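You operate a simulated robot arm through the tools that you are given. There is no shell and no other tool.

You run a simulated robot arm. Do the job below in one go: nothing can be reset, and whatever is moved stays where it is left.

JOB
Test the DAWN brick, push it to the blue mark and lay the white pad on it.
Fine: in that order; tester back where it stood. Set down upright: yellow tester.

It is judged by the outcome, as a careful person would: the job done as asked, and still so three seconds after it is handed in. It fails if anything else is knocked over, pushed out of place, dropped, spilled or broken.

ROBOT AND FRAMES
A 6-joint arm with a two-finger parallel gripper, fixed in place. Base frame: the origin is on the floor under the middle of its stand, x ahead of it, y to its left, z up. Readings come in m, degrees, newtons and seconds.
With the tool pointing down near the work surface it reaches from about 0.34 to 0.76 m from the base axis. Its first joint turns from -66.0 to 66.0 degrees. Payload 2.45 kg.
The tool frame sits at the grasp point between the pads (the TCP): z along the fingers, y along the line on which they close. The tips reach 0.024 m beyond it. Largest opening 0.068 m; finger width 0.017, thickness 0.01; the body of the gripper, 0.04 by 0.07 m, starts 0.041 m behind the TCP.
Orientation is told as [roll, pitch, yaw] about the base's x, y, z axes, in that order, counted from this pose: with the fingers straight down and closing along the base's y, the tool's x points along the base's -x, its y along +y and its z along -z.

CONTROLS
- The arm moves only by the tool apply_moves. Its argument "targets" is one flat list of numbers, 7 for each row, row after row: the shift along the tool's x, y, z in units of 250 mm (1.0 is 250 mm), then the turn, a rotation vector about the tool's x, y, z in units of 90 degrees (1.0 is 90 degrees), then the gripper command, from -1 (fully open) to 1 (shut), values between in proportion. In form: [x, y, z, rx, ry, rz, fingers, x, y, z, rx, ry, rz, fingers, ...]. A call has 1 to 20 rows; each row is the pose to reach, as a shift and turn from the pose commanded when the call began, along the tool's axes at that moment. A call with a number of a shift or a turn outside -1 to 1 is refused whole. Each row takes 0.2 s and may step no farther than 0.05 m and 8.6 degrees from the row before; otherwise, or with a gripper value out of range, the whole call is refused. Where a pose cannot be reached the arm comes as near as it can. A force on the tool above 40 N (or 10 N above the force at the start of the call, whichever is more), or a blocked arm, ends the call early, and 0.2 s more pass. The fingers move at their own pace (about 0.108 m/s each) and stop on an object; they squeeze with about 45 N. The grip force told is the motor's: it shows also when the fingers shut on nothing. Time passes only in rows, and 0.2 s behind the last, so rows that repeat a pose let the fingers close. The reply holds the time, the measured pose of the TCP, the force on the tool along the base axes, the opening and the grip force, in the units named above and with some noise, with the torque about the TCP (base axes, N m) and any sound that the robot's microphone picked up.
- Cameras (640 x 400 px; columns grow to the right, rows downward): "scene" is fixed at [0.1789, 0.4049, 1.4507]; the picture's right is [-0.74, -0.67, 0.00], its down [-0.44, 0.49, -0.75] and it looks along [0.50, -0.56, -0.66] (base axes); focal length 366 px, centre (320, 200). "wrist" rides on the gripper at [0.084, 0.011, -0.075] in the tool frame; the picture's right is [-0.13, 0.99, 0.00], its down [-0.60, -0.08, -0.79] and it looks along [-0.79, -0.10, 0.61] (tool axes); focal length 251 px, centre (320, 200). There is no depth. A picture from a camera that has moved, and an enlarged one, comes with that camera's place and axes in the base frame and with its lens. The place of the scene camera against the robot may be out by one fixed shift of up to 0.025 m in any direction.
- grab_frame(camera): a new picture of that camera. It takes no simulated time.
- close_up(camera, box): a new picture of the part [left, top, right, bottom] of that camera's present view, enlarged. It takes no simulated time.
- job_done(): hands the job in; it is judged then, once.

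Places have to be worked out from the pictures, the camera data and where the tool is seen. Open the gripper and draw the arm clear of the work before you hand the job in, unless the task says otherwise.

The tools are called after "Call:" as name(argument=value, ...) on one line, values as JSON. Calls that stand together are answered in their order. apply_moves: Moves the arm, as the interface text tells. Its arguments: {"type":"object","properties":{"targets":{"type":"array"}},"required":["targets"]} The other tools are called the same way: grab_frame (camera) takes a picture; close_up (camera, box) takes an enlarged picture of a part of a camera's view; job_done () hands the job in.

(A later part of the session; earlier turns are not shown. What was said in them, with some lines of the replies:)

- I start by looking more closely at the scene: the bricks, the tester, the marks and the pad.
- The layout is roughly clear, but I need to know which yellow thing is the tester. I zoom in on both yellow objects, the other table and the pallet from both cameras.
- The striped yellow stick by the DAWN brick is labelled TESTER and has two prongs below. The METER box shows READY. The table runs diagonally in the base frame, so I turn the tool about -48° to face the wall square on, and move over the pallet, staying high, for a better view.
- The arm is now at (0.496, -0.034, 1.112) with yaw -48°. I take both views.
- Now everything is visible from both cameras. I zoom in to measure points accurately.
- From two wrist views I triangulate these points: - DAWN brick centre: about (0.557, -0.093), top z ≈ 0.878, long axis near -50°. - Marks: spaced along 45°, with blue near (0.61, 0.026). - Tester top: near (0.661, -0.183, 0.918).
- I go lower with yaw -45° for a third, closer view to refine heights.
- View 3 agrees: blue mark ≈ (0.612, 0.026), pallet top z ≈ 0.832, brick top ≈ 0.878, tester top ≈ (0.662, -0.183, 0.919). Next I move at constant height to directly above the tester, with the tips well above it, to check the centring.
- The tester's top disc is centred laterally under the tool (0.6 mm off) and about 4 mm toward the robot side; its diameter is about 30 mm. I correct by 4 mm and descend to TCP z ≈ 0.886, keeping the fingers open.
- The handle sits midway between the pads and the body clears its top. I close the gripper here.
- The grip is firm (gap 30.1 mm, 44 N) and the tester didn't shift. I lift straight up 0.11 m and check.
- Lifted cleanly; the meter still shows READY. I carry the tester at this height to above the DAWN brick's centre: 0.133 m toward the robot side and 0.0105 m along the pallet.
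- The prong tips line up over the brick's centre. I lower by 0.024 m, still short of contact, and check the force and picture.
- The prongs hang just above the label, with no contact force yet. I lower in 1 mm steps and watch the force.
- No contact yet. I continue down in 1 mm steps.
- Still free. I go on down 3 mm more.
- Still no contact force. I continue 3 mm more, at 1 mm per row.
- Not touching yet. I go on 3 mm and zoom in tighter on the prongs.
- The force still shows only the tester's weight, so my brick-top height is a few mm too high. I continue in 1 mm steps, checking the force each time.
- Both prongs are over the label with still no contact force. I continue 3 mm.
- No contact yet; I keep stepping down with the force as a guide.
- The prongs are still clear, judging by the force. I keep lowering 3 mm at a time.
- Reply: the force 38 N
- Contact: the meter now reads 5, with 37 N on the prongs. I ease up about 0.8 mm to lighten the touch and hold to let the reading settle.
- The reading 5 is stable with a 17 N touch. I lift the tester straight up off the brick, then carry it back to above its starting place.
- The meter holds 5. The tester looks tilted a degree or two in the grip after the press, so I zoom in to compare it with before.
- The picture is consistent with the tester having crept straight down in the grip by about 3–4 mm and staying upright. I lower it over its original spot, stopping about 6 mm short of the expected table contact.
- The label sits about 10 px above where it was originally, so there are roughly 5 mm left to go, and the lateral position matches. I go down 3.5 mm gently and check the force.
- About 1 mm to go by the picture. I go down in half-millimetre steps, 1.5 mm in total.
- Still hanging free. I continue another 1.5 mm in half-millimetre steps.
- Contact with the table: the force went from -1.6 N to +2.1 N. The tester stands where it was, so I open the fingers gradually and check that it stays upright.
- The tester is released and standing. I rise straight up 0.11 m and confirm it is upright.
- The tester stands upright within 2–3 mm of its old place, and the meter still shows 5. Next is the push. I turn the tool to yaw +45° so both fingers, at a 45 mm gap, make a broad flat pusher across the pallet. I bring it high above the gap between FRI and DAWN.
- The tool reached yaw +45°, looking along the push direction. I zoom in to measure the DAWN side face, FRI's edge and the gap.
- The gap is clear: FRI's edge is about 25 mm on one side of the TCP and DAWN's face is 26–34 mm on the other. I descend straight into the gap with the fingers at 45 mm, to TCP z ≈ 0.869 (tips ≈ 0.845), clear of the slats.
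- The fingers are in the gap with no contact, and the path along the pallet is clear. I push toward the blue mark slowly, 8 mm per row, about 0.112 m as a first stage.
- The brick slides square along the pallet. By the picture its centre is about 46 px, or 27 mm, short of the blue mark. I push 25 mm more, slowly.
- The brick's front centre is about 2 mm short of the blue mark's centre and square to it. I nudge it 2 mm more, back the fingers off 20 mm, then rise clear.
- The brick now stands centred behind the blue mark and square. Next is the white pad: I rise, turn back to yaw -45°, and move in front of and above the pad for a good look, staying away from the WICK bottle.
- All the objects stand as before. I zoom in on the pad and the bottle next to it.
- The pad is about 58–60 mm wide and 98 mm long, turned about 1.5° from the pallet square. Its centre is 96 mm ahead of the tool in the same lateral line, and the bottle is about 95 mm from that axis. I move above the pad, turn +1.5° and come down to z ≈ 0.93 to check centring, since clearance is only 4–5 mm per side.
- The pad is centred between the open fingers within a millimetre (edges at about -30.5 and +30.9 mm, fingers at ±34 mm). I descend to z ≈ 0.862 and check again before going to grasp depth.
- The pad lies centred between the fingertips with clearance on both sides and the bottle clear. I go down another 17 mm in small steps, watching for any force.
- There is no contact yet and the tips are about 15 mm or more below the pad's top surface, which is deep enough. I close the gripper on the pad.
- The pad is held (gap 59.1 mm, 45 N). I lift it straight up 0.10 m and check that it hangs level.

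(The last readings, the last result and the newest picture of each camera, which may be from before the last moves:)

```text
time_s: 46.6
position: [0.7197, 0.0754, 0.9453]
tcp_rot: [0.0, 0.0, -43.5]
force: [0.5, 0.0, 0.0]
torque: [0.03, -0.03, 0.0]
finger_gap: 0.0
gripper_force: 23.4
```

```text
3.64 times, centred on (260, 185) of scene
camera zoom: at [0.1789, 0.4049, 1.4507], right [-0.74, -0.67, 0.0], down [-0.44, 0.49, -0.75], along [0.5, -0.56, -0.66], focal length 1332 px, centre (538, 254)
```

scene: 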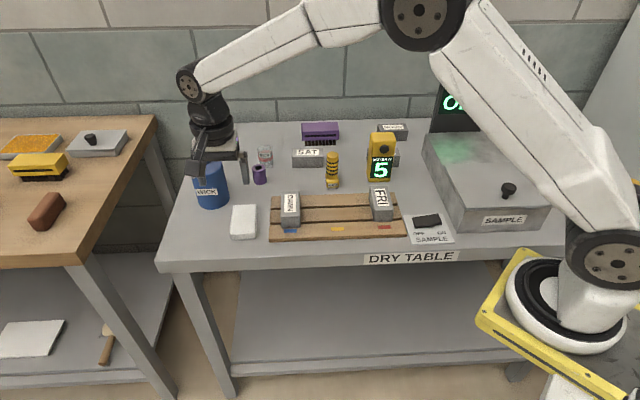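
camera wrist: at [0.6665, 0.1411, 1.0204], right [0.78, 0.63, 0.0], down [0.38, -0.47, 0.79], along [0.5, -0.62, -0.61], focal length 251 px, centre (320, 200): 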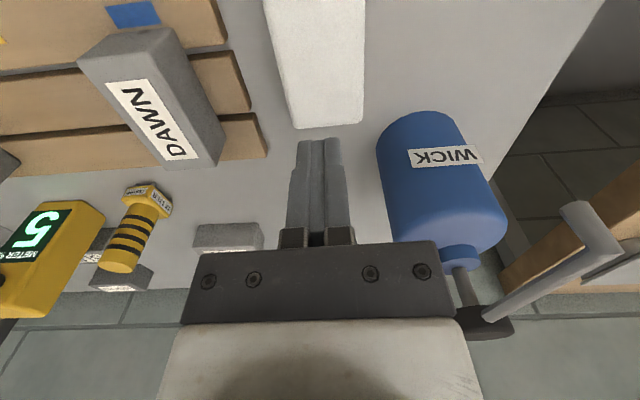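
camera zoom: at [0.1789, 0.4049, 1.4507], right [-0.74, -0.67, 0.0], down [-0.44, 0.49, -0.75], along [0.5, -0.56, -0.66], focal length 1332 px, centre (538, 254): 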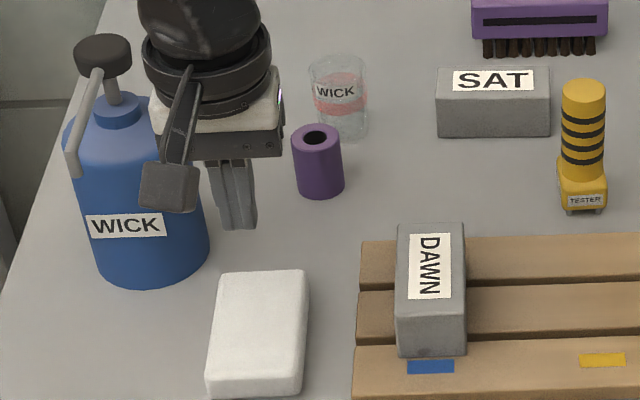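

The pad slipped out as the fingers rose: the grip was too shallow, and the pad is still lying at its place on the table. I reopen the fingers here and re-measure the pad.

Call:
apply_moves(targets=[0, 0, 0.06, 0, 0, 0, -1, 0, 0, 0.06, 0, 0, 0, -1, 0, 0, 0.06, 0, 0, 0, -1])

Call:
close_up(camera="wrist", box=[220, 0, 420, 180])

Call:
close_up(camera="scene", box=[220, 195, 280, 245])

```text
time_s: 47.4
position: [0.7196, 0.0762, 0.9289]
tcp_rot: [0.0, 0.0, -43.4]
force: [-0.1, -0.1, 0.9]
torque: [-0.01, -0.02, -0.02]
finger_gap: 0.0679
gripper_force: 0.1
```

```text
2.22 times, centred on (320, 90) of wrist
camera zoom: at [0.6667, 0.1414, 1.0054], right [0.78, 0.63, 0.0], down [0.38, -0.47, 0.79], along [0.5, -0.62, -0.61], focal length 559 px, centre (320, 444)
```

zoom: 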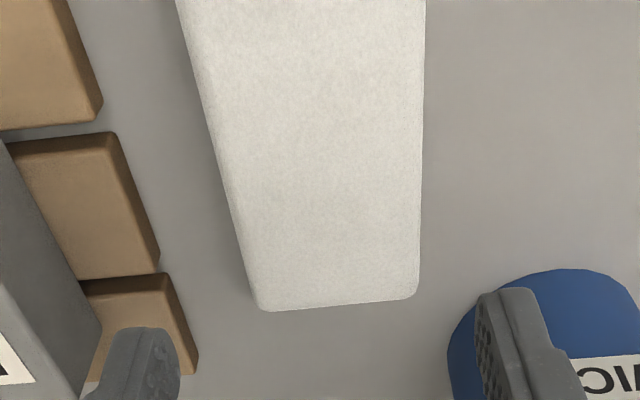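

```text
8.00 times, centred on (250, 220) of scene
camera zoom: at [0.1789, 0.4049, 1.4507], right [-0.74, -0.67, 0.0], down [-0.44, 0.49, -0.75], along [0.5, -0.56, -0.66], focal length 2931 px, centre (880, 40)
```

zoom: 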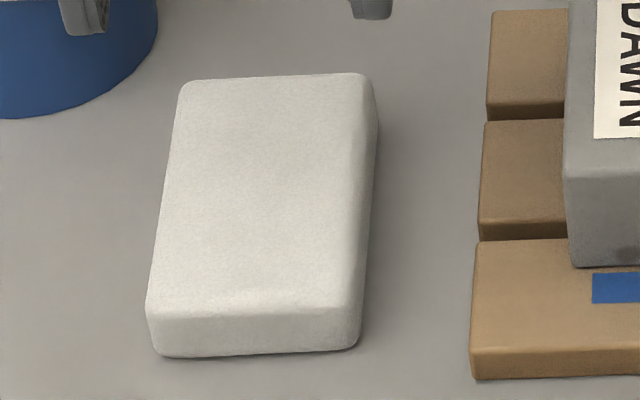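

The pad is in the same place and still centred, and only 18–20 mm thick, so I must grip deeper, close to the table. I go down again to 0.845 and on in 1 mm steps, watching the force for table contact.

Call:
apply_moves(targets=[0, 0, 0.1, 0, 0, 0, -1, 0, 0, 0.2, 0, 0, 0, -1, 0, 0, 0.28, 0, 0, 0, -1, 0, 0, 0.33, 0, 0, 0, -1, 0, 0, 0.344, 0, 0, 0, -1, 0, 0, 0.348, 0, 0, 0, -1, 0, 0, 0.352, 0, 0, 0, -1, 0, 0, 0.356, 0, 0, 0, -1, 0, 0, 0.36, 0, 0, 0, -1])

Call:
grab_frame(camera="wrist")

Call:
close_up(camera="scene", box=[220, 180, 290, 240])

```text
time_s: 49.6
position: [0.7206, 0.0773, 0.8437]
tcp_rot: [0.1, -0.2, -43.4]
force: [-1.1, 2.6, 3.7]
torque: [-0.02, 0.18, -0.14]
finger_gap: 0.0668
gripper_force: 0.0
stopped in row 9: the force on the tool passed its limit at 41 N (the readings are from after the stop); the commanded pose is now the measured one
```

```text
taken
camera wrist: at [0.6672, 0.1427, 0.9188], right [0.78, 0.63, 0.0], down [0.38, -0.47, 0.79], along [0.5, -0.62, -0.61], focal length 251 px, centre (320, 200)
```

wrist: 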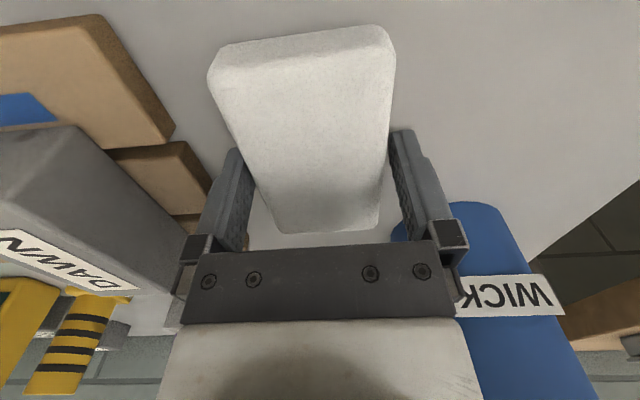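

```text
6.67 times, centred on (255, 210) of scene
camera zoom: at [0.1788, 0.405, 1.4507], right [-0.74, -0.67, 0.0], down [-0.44, 0.49, -0.75], along [0.5, -0.56, -0.66], focal length 2442 px, centre (753, 133)
```

zoom: 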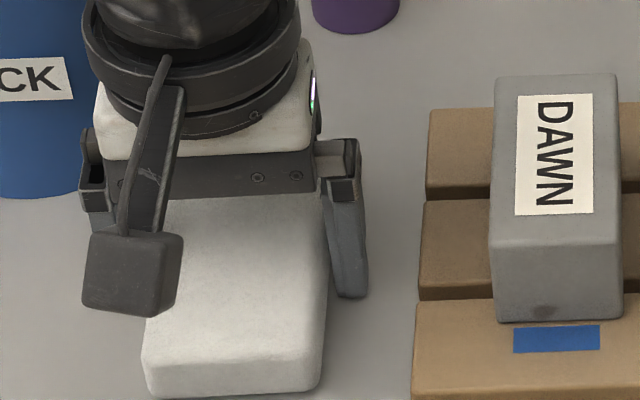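

The -s fingertip touched the table: the call stopped at 41 N, with TCP z ≈ 0.843 and the table at about 0.819. So the tips are at full depth now. I raise just over 1 mm off the table and close on the pad, then will lift in tiny steps watching the gap.

Call:
apply_moves(targets=[0, 0, -0.005, 0, 0, 0, -1, 0, 0, -0.005, 0, 0, 0, 0.1, 0, 0, -0.005, 0, 0, 0, 1, 0, 0, -0.005, 0, 0, 0, 1, 0, 0, -0.005, 0, 0, 0, 1, 0, 0, -0.005, 0, 0, 0, 1])

Call:
close_up(camera="wrist", box=[190, 0, 450, 260])

Call:
close_up(camera="scene", box=[225, 185, 285, 240])

```text
time_s: 51.0
position: [0.7205, 0.077, 0.8437]
tcp_rot: [0.0, 0.0, -43.5]
force: [-0.3, 1.0, 1.0]
torque: [-0.03, 0.03, 0.0]
finger_gap: 0.059
gripper_force: 44.6
```

```text
1.54 times, centred on (320, 130) of wrist
camera zoom: at [0.667, 0.142, 0.9198], right [0.78, 0.63, 0.0], down [0.38, -0.47, 0.79], along [0.5, -0.62, -0.61], focal length 387 px, centre (320, 308)
```

zoom: 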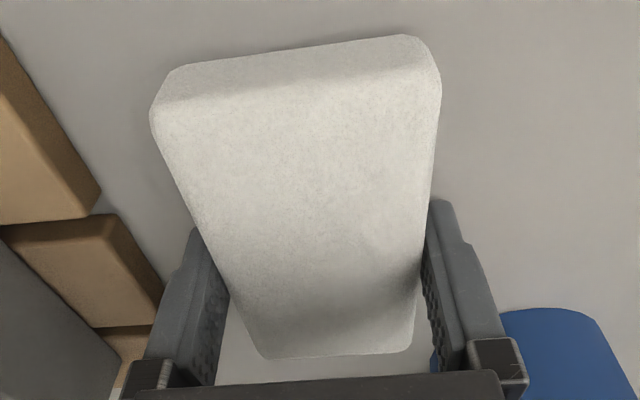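

```text
7.27 times, centred on (255, 212) of scene
camera zoom: at [0.1789, 0.4049, 1.4507], right [-0.74, -0.67, 0.0], down [-0.44, 0.49, -0.75], along [0.5, -0.56, -0.66], focal length 2664 px, centre (793, 109)
```

zoom: 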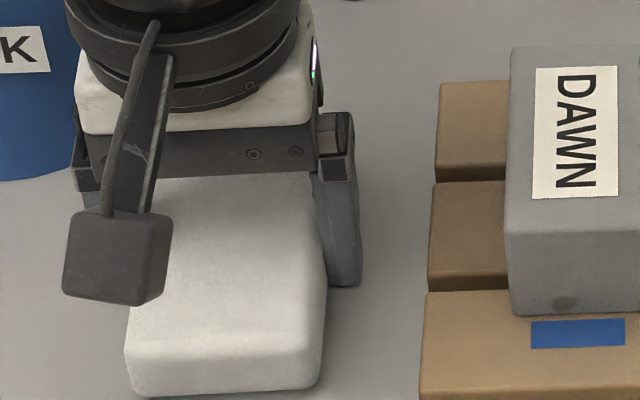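

The pad is squarely between the pads (gap 59.0 mm, 45 N), full depth. I lift only 3 mm slowly and watch the gap and force.

Call:
apply_moves(targets=[0, 0, -0.004, 0, 0, 0, 1, 0, 0, -0.008, 0, 0, 0, 1, 0, 0, -0.012, 0, 0, 0, 1])

Call:
close_up(camera="wrist", box=[190, 0, 450, 260])

Call:
close_up(camera="scene", box=[225, 185, 285, 240])

```text
time_s: 51.8
position: [0.7213, 0.0753, 0.8466]
tcp_rot: [0.0, 0.1, -43.5]
force: [0.2, 0.2, 0.5]
torque: [0.04, -0.04, -0.02]
finger_gap: 0.0589
gripper_force: 45.5
```

```text
1.54 times, centred on (320, 130) of wrist
camera zoom: at [0.667, 0.1415, 0.9221], right [0.78, 0.63, 0.0], down [0.38, -0.47, 0.79], along [0.5, -0.62, -0.61], focal length 387 px, centre (320, 308)
```

zoom: 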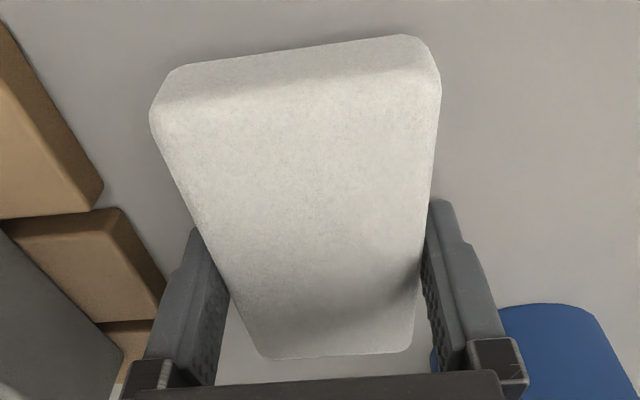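

```text
7.27 times, centred on (255, 212) of scene
camera zoom: at [0.1789, 0.4049, 1.4507], right [-0.74, -0.67, 0.0], down [-0.44, 0.49, -0.75], along [0.5, -0.56, -0.66], focal length 2664 px, centre (793, 109)
```

zoom: 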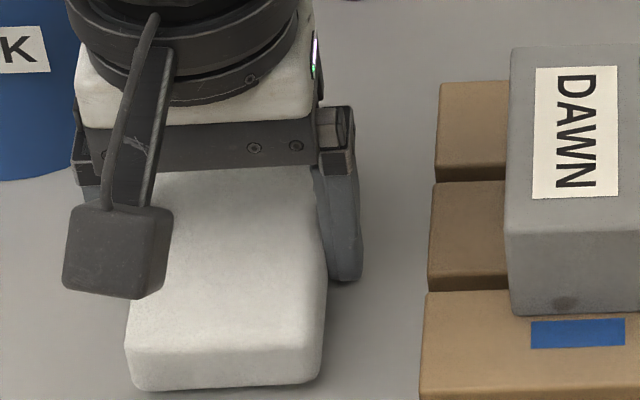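

It works now: the pad rises with the fingers and keeps its place in the wrist view. I keep lifting slowly, 2.5 mm per row for 25 mm, and check again.

Call:
apply_moves(targets=[0, 0, -0.006, 0, 0, 0, 1, 0, 0, -0.014, 0, 0, 0, 1, 0, 0, -0.024, 0, 0, 0, 1, 0, 0, -0.034, 0, 0, 0, 1, 0, 0, -0.044, 0, 0, 0, 1, 0, 0, -0.054, 0, 0, 0, 1, 0, 0, -0.064, 0, 0, 0, 1, 0, 0, -0.074, 0, 0, 0, 1, 0, 0, -0.084, 0, 0, 0, 1, 0, 0, -0.094, 0, 0, 0, 1, 0, 0, -0.1, 0, 0, 0, 1])

Call:
close_up(camera="wrist", box=[190, 0, 450, 260])

Call:
close_up(camera="scene", box=[225, 175, 305, 240])

```text
time_s: 54.2
position: [0.7204, 0.0753, 0.8735]
tcp_rot: [0.1, 0.0, -43.5]
force: [0.2, 0.0, 0.4]
torque: [0.03, 0.03, 0.02]
finger_gap: 0.0587
gripper_force: 44.9
```

```text
1.54 times, centred on (320, 130) of wrist
camera zoom: at [0.6669, 0.1412, 0.9476], right [0.78, 0.63, 0.0], down [0.38, -0.47, 0.79], along [0.5, -0.62, -0.61], focal length 387 px, centre (320, 308)
```

zoom: 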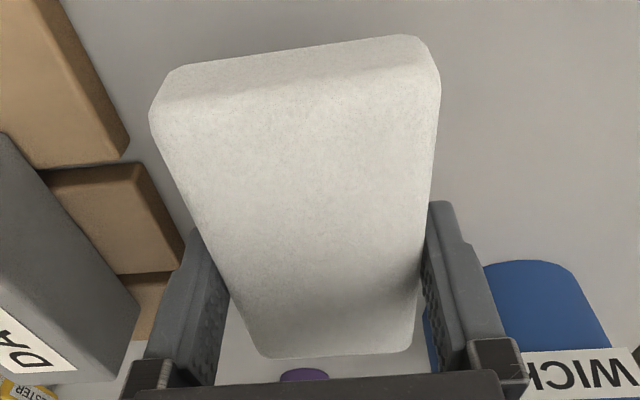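

```text
6.15 times, centred on (265, 208) of scene
camera zoom: at [0.1789, 0.4049, 1.4507], right [-0.74, -0.67, 0.0], down [-0.44, 0.49, -0.75], along [0.5, -0.56, -0.66], focal length 2255 px, centre (658, 154)
```

zoom: 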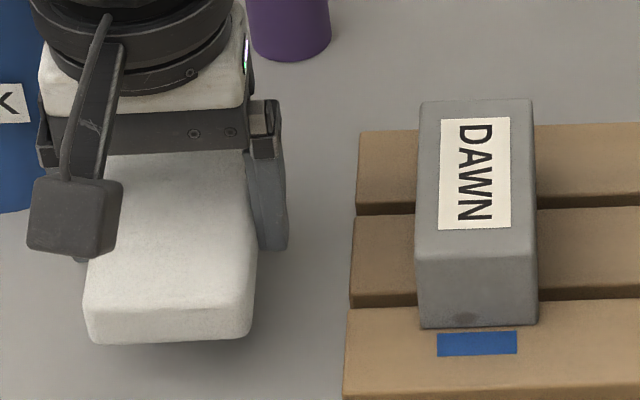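

Pad is steady in the grip (gap 58.7 mm). I continue lifting slowly at 3 mm per row, 45 mm in all, to clear the brick's height.

Call:
apply_moves(targets=[0, 0, -0.008, 0, 0, 0, 1, 0, 0, -0.02, 0, 0, 0, 1, 0, 0, -0.032, 0, 0, 0, 1, 0, 0, -0.044, 0, 0, 0, 1, 0, 0, -0.056, 0, 0, 0, 1, 0, 0, -0.068, 0, 0, 0, 1, 0, 0, -0.08, 0, 0, 0, 1, 0, 0, -0.092, 0, 0, 0, 1, 0, 0, -0.104, 0, 0, 0, 1, 0, 0, -0.116, 0, 0, 0, 1, 0, 0, -0.128, 0, 0, 0, 1, 0, 0, -0.14, 0, 0, 0, 1, 0, 0, -0.152, 0, 0, 0, 1, 0, 0, -0.164, 0, 0, 0, 1, 0, 0, -0.174, 0, 0, 0, 1, 0, 0, -0.18, 0, 0, 0, 1])

Call:
close_up(camera="wrist", box=[190, 0, 450, 260])

Call:
close_up(camera="scene", box=[215, 150, 325, 240])

```text
time_s: 57.6
position: [0.7204, 0.0763, 0.9172]
tcp_rot: [0.0, 0.0, -43.5]
force: [0.7, 0.5, -0.3]
torque: [-0.03, 0.0, -0.01]
finger_gap: 0.059
gripper_force: 44.9
```

```text
1.54 times, centred on (320, 130) of wrist
camera zoom: at [0.6668, 0.1431, 0.9924], right [0.78, 0.63, 0.0], down [0.38, -0.47, 0.79], along [0.5, -0.62, -0.61], focal length 387 px, centre (320, 308)
```

zoom: 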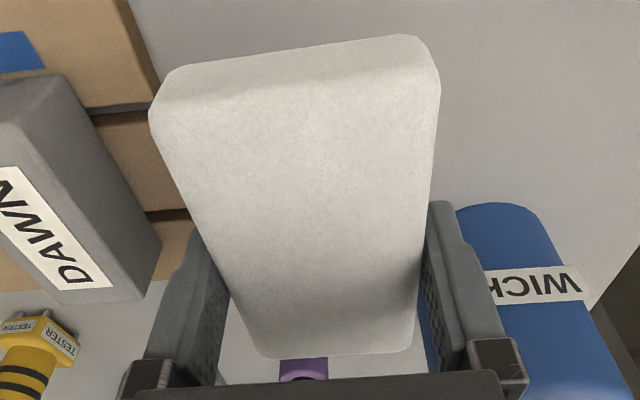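

```text
4.44 times, centred on (270, 195) of scene
camera zoom: at [0.1789, 0.4049, 1.4507], right [-0.74, -0.67, 0.0], down [-0.44, 0.49, -0.75], along [0.5, -0.56, -0.66], focal length 1628 px, centre (542, 222)
```

zoom: 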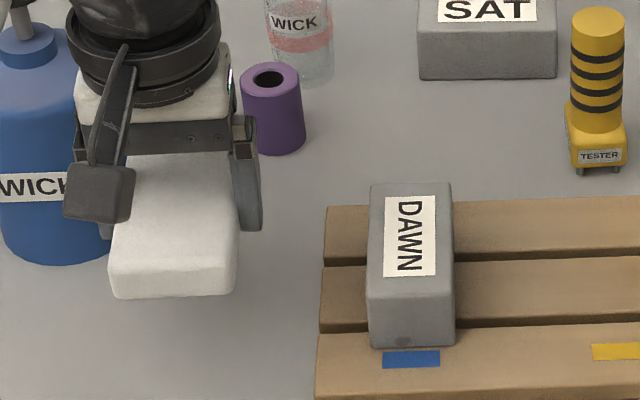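

The pad hangs level and firm. I carry it slowly sideways to over the brick: about 113 mm back along the pallet, 15 mm toward the wall, and 10 mm higher, turning to -45°.

Call:
apply_moves(targets=[-0.001, -0.01, -0.008, 0, 0, 0.001, 1, -0.004, -0.035, -0.02, 0, 0, 0.002, 1, -0.008, -0.07, -0.032, 0, 0, 0.003, 1, -0.012, -0.11, -0.04, 0, 0, 0.005, 1, -0.017, -0.15, -0.04, 0, 0, 0.006, 1, -0.021, -0.19, -0.04, 0, 0, 0.008, 1, -0.026, -0.23, -0.04, 0, 0, 0.009, 1, -0.03, -0.27, -0.04, 0, 0, 0.011, 1, -0.034, -0.31, -0.04, 0, 0, 0.012, 1, -0.039, -0.35, -0.04, 0, 0, 0.014, 1, -0.043, -0.39, -0.04, 0, 0, 0.015, 1, -0.047, -0.425, -0.04, 0, 0, 0.0167, 1, -0.05, -0.448, -0.04, 0, 0, 0.0167, 1, -0.0504, -0.455, -0.04, 0, 0, 0.0167, 1, -0.0504, -0.455, -0.04, 0, 0, 0.0167, 1])

Call:
grab_frame(camera="wrist")

Call:
close_up(camera="scene", box=[230, 160, 350, 250])

```text
time_s: 60.8
position: [0.6514, -0.0154, 0.928]
tcp_rot: [0.1, 0.1, -45.0]
force: [0.2, 0.1, -0.7]
torque: [-0.04, 0.02, -0.01]
finger_gap: 0.0591
gripper_force: 45.5
```

```text
taken
camera wrist: at [0.5995, 0.0519, 1.002], right [0.79, 0.61, 0.0], down [0.37, -0.48, 0.79], along [0.48, -0.63, -0.61], focal length 251 px, centre (320, 200)
```

wrist: 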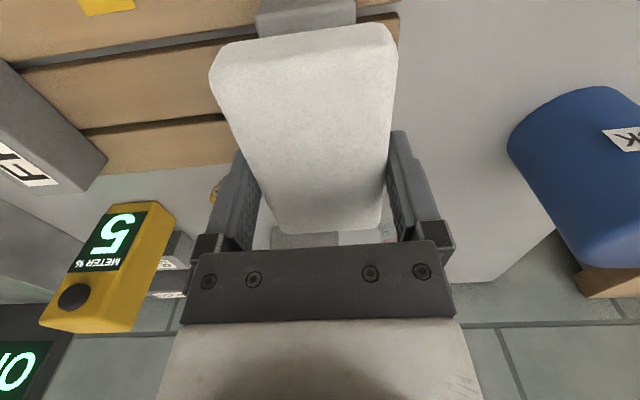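

```text
4.44 times, centred on (290, 205) of scene
camera zoom: at [0.1789, 0.4049, 1.4507], right [-0.74, -0.67, 0.0], down [-0.44, 0.49, -0.75], along [0.5, -0.56, -0.66], focal length 1628 px, centre (453, 178)
```

zoom: 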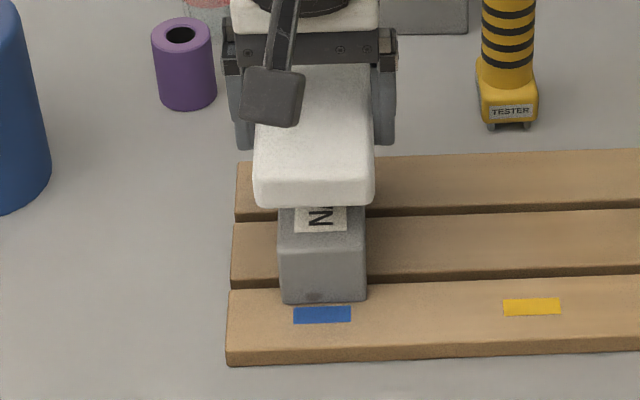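

The pad is over the brick, within about 2 mm sideways and 4 mm lengthwise. I trim that and lower slowly 22 mm, stopping about 7 mm above the expected contact.

Call:
apply_moves(targets=[0.004, -0.002, 0.01, 0, 0, 0, 1, 0.008, -0.004, 0.02, 0, 0, 0, 1, 0.012, -0.006, 0.03, 0, 0, 0, 1, 0.012, -0.006, 0.04, 0, 0, 0, 1, 0.012, -0.006, 0.05, 0, 0, 0, 1, 0.012, -0.006, 0.06, 0, 0, 0, 1, 0.012, -0.006, 0.07, 0, 0, 0, 1, 0.012, -0.006, 0.08, 0, 0, 0, 1, 0.012, -0.006, 0.088, 0, 0, 0, 1])

Call:
close_up(camera="scene", box=[250, 180, 330, 240])

Call:
close_up(camera="wrist", box=[190, 0, 450, 260])

```text
time_s: 62.8
position: [0.6478, -0.0137, 0.9077]
tcp_rot: [0.0, 0.1, -45.0]
force: [0.2, -0.4, 0.1]
torque: [0.05, -0.01, -0.01]
finger_gap: 0.0592
gripper_force: 44.5
```

```text
6.67 times, centred on (290, 210) of scene
camera zoom: at [0.1789, 0.4049, 1.4507], right [-0.74, -0.67, 0.0], down [-0.44, 0.49, -0.75], along [0.5, -0.56, -0.66], focal length 2442 px, centre (520, 133)
```

zoom: 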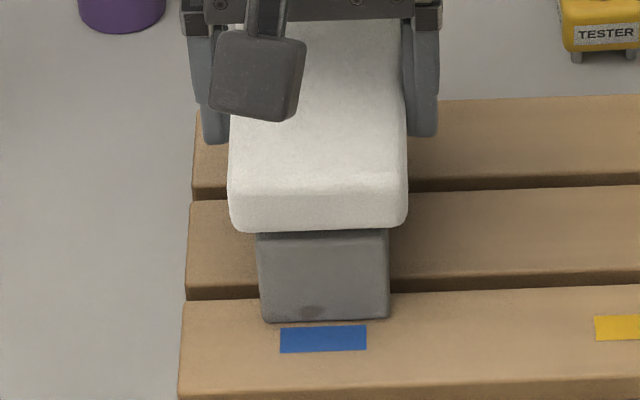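

```text
1.54 times, centred on (320, 130) of wrist
camera zoom: at [0.5964, 0.0534, 0.9807], right [0.79, 0.61, 0.0], down [0.37, -0.48, 0.79], along [0.48, -0.63, -0.61], focal length 387 px, centre (320, 308)
```

zoom: 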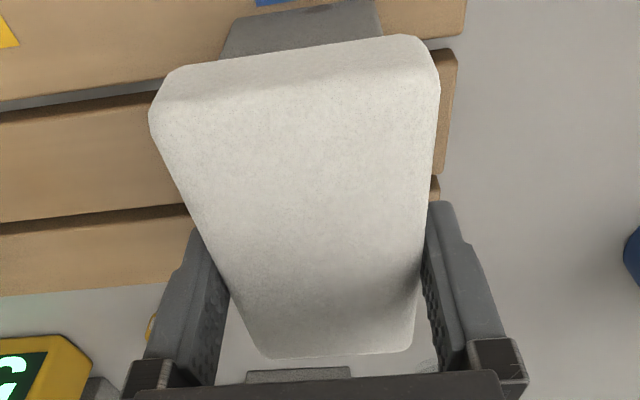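

Well aligned. I lower in 1 mm steps now and watch for contact.

Call:
apply_moves(targets=[0, 0, 0.004, 0, 0, 0, 1, 0, 0, 0.008, 0, 0, 0, 1, 0, 0, 0.012, 0, 0, 0, 1, 0, 0, 0.016, 0, 0, 0, 1])

Call:
close_up(camera="scene", box=[250, 180, 330, 240])

```text
time_s: 63.8
position: [0.6483, -0.014, 0.9011]
tcp_rot: [0.0, 0.1, -45.0]
force: [-0.7, 0.3, 0.4]
torque: [0.04, 0.0, 0.05]
finger_gap: 0.0587
gripper_force: 44.7
```

```text
6.67 times, centred on (290, 210) of scene
camera zoom: at [0.1789, 0.4049, 1.4507], right [-0.74, -0.67, 0.0], down [-0.44, 0.49, -0.75], along [0.5, -0.56, -0.66], focal length 2442 px, centre (520, 133)
```

zoom: 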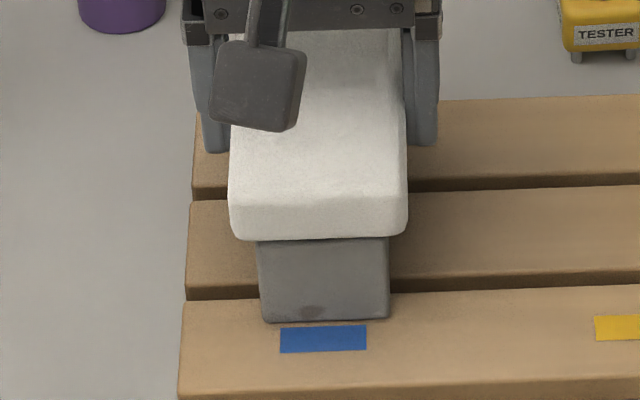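

No contact yet. I continue in half-millimetre steps, 2 mm in total.

Call:
apply_moves(targets=[0, 0, 0.002, 0, 0, 0, 1, 0, 0, 0.004, 0, 0, 0, 1, 0, 0, 0.006, 0, 0, 0, 1, 0, 0, 0.008, 0, 0, 0, 1])

Call:
close_up(camera="scene", box=[250, 180, 330, 240])

```text
time_s: 64.8
position: [0.6481, -0.0134, 0.8987]
tcp_rot: [-0.1, -0.1, -45.0]
force: [-0.2, 0.0, -0.3]
torque: [-0.01, 0.0, 0.03]
finger_gap: 0.0589
gripper_force: 45.4
```

```text
6.67 times, centred on (290, 210) of scene
camera zoom: at [0.1789, 0.4049, 1.4507], right [-0.74, -0.67, 0.0], down [-0.44, 0.49, -0.75], along [0.5, -0.56, -0.66], focal length 2442 px, centre (520, 133)
```

zoom: 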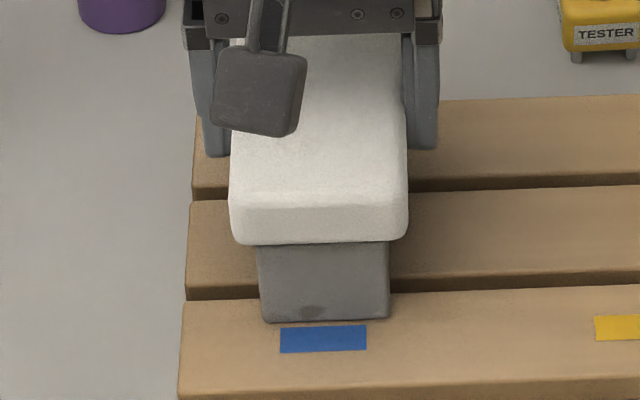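

Still free. I go down another 2 mm in half-millimetre steps.

Call:
apply_moves(targets=[0, 0, 0.002, 0, 0, 0, 1, 0, 0, 0.004, 0, 0, 0, 1, 0, 0, 0.006, 0, 0, 0, 1, 0, 0, 0.008, 0, 0, 0, 1])

Call:
close_up(camera="scene", box=[250, 180, 330, 240])

```text
time_s: 65.8
position: [0.6485, -0.0133, 0.8986]
tcp_rot: [0.0, 0.0, -45.0]
force: [-3.5, 0.6, 6.5]
torque: [0.01, 0.07, -0.05]
finger_gap: 0.059
gripper_force: 45.2
```

```text
6.67 times, centred on (290, 210) of scene
camera zoom: at [0.1787, 0.405, 1.4507], right [-0.74, -0.67, 0.0], down [-0.44, 0.49, -0.75], along [0.5, -0.56, -0.66], focal length 2442 px, centre (520, 133)
```

zoom: 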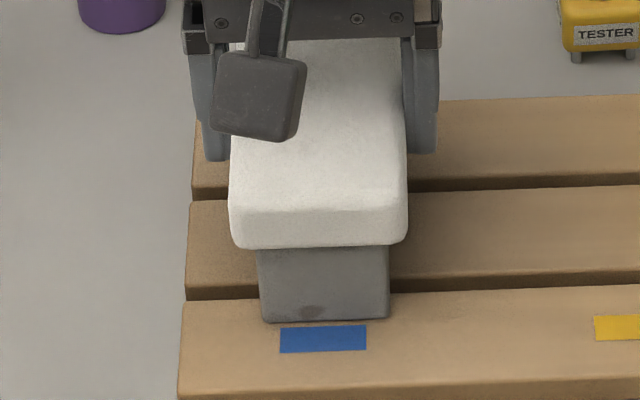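

Contact: 6.5 N upward, so the pad is resting on the brick. I open the fingers gradually and check.

Call:
apply_moves(targets=[0, 0, 0, 0, 0, 0, -0.75, 0, 0, 0, 0, 0, 0, -0.85, 0, 0, 0, 0, 0, 0, -1, 0, 0, 0, 0, 0, 0, -1])

Call:
close_up(camera="wrist", box=[190, 0, 450, 260])

Call:
close_up(camera="scene", box=[250, 180, 330, 240])

```text
time_s: 66.8
position: [0.6495, -0.0125, 0.8973]
tcp_rot: [0.0, 0.1, -44.9]
force: [0.2, 0.6, -1.6]
torque: [0.03, -0.01, 0.03]
finger_gap: 0.068
gripper_force: 0.0
```

```text
1.54 times, centred on (320, 130) of wrist
camera zoom: at [0.5965, 0.0535, 0.9724], right [0.79, 0.61, 0.0], down [0.37, -0.48, 0.79], along [0.48, -0.63, -0.61], focal length 387 px, centre (320, 308)
```

zoom: 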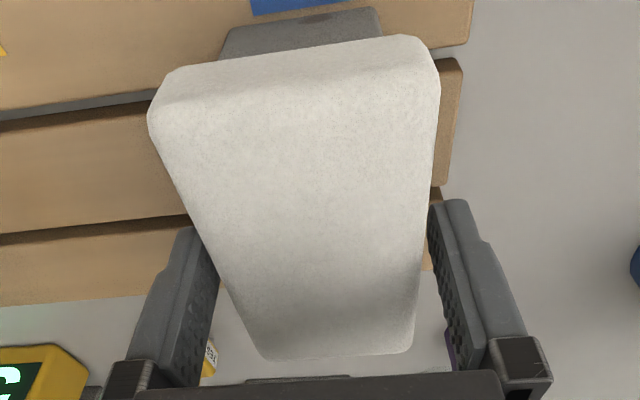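

```text
6.67 times, centred on (290, 210) of scene
camera zoom: at [0.1789, 0.4049, 1.4507], right [-0.74, -0.67, 0.0], down [-0.44, 0.49, -0.75], along [0.5, -0.56, -0.66], focal length 2442 px, centre (520, 133)
```

zoom: 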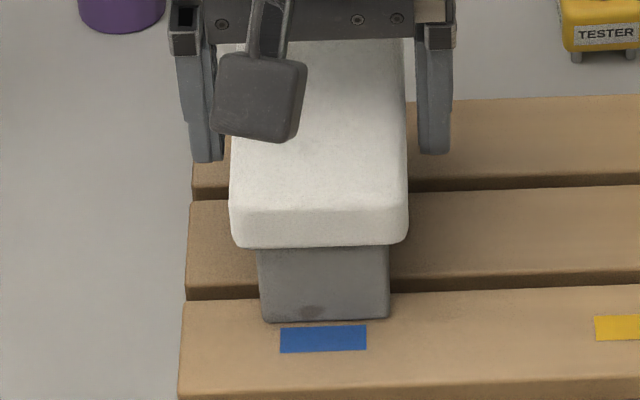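

Released, with the pad at rest and clear gaps on both sides. I rise straight up, slowly at first.

Call:
apply_moves(targets=[0, 0, -0.012, 0, 0, 0, -1, 0, 0, -0.03, 0, 0, 0, -1, 0, 0, -0.06, 0, 0, 0, -1, 0, 0, -0.1, 0, 0, 0, -1, 0, 0, -0.18, 0, 0, 0, -1, 0, 0, -0.28, 0, 0, 0, -1, 0, 0, -0.4, 0, 0, 0, -1, 0, 0, -0.52, 0, 0, 0, -1, 0, 0, -0.6, 0, 0, 0, -1])

Call:
grab_frame(camera="scene")

Call:
close_up(camera="scene", box=[230, 130, 390, 250])

Call:
grab_frame(camera="wrist")

```text
time_s: 68.8
position: [0.6495, -0.0137, 1.0474]
tcp_rot: [0.0, 0.1, -45.0]
force: [0.2, 0.1, 0.2]
torque: [0.0, 0.01, 0.01]
finger_gap: 0.068
gripper_force: 0.0
```

```text
taken
```

scene: 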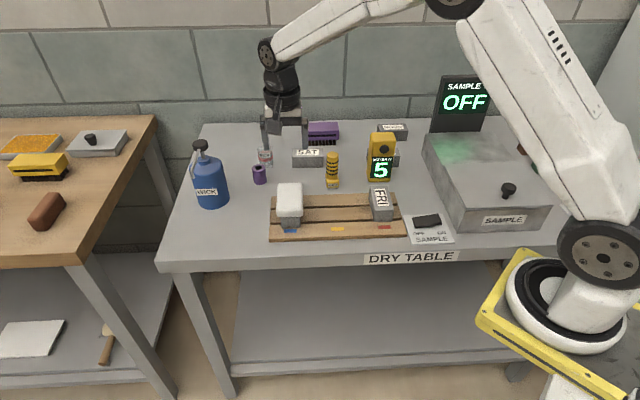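

```text
3.33 times, centred on (310, 190) of scene
camera zoom: at [0.1789, 0.4049, 1.4507], right [-0.74, -0.67, 0.0], down [-0.44, 0.49, -0.75], along [0.5, -0.56, -0.66], focal length 1221 px, centre (353, 233)
```

zoom: 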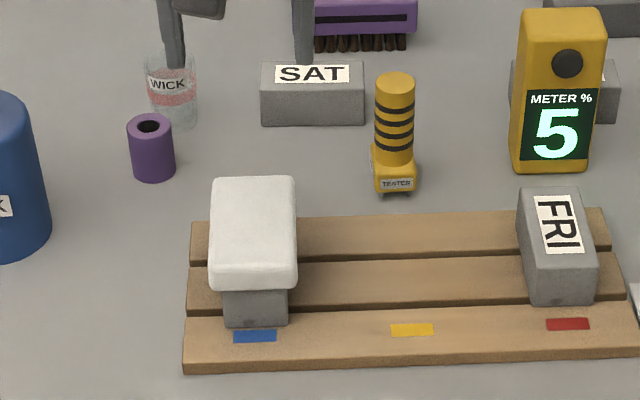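

```text
taken
camera wrist: at [0.5969, 0.0538, 1.1226], right [0.79, 0.61, 0.0], down [0.37, -0.48, 0.79], along [0.48, -0.63, -0.61], focal length 251 px, centre (320, 200)
```

wrist: 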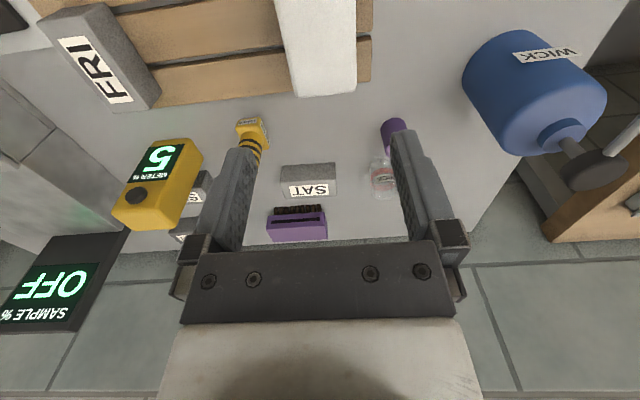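

The pad lies flat on the DAWN brick at the blue mark. The tester stands upright in its place, the meter reads 5, and everything else is undisturbed. I draw the arm up and back, clear of the work.

Call:
apply_moves(targets=[0.05, 0, -0.12, 0, 0, 0, -1, 0.18, -0.05, -0.22, 0, 0, 0, -1, 0.33, -0.1, -0.28, 0, 0, 0, -1, 0.48, -0.15, -0.28, 0, 0, 0, -1, 0.63, -0.2, -0.28, 0, 0, 0, -1, 0.76, -0.25, -0.28, 0, 0, 0, -1, 0.848, -0.283, -0.28, 0, 0, 0, -1, 0.848, -0.283, -0.28, 0, 0, 0, -1])

Call:
grab_frame(camera="scene")

Call:
close_up(camera="scene", box=[230, 130, 390, 250])

```text
time_s: 70.6
position: [0.4458, 0.0871, 1.1165]
tcp_rot: [0.0, 0.1, -45.1]
force: [-0.2, -0.7, -0.4]
torque: [0.04, 0.0, -0.02]
finger_gap: 0.068
gripper_force: 0.1
```

```text
taken
```

scene: 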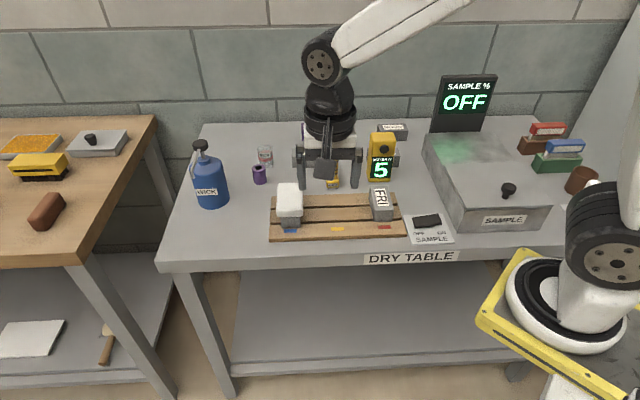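

```text
3.33 times, centred on (310, 190) of scene
camera zoom: at [0.1788, 0.4049, 1.4507], right [-0.74, -0.67, 0.0], down [-0.44, 0.49, -0.75], along [0.5, -0.56, -0.66], focal length 1221 px, centre (353, 233)
```

zoom: 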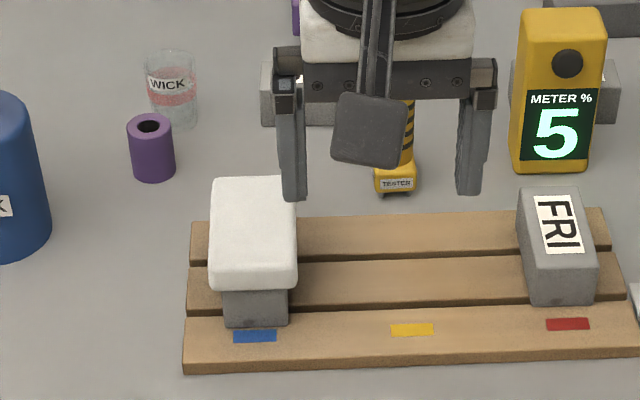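

The arm is clear with the gripper open. DAWN has been tested, sits at the blue mark with the pad on top, and the tester is back upright where it stood. I hand the job in.

Call:
job_done()

```text
The job is handed in.
```

I tested the DAWN brick, pushed it to the blue mark and laid the white pad on it, in that order, and the job is handed in.

- **Test:** the tester's prongs touched the top of the brick and the meter read 5. The press peaked at about 37 N before I eased it off to 17 N.
- **Tester:** it is back upright, about 2–3 mm from where it first stood.
- **Brick:** it slid square along the pallet and stands centred behind the blue mark.
- **Pad:** it lies flat on the brick, within a few millimetres of centre. My first grip slipped off the pad before it left the table, and on the second try a fingertip pressed the table hard enough to stop the arm at 41 N. The pad stayed in place both times, and the next lift held.

In the last pictures nothing else had been knocked or moved. The gripper is open and the arm is clear of the work.
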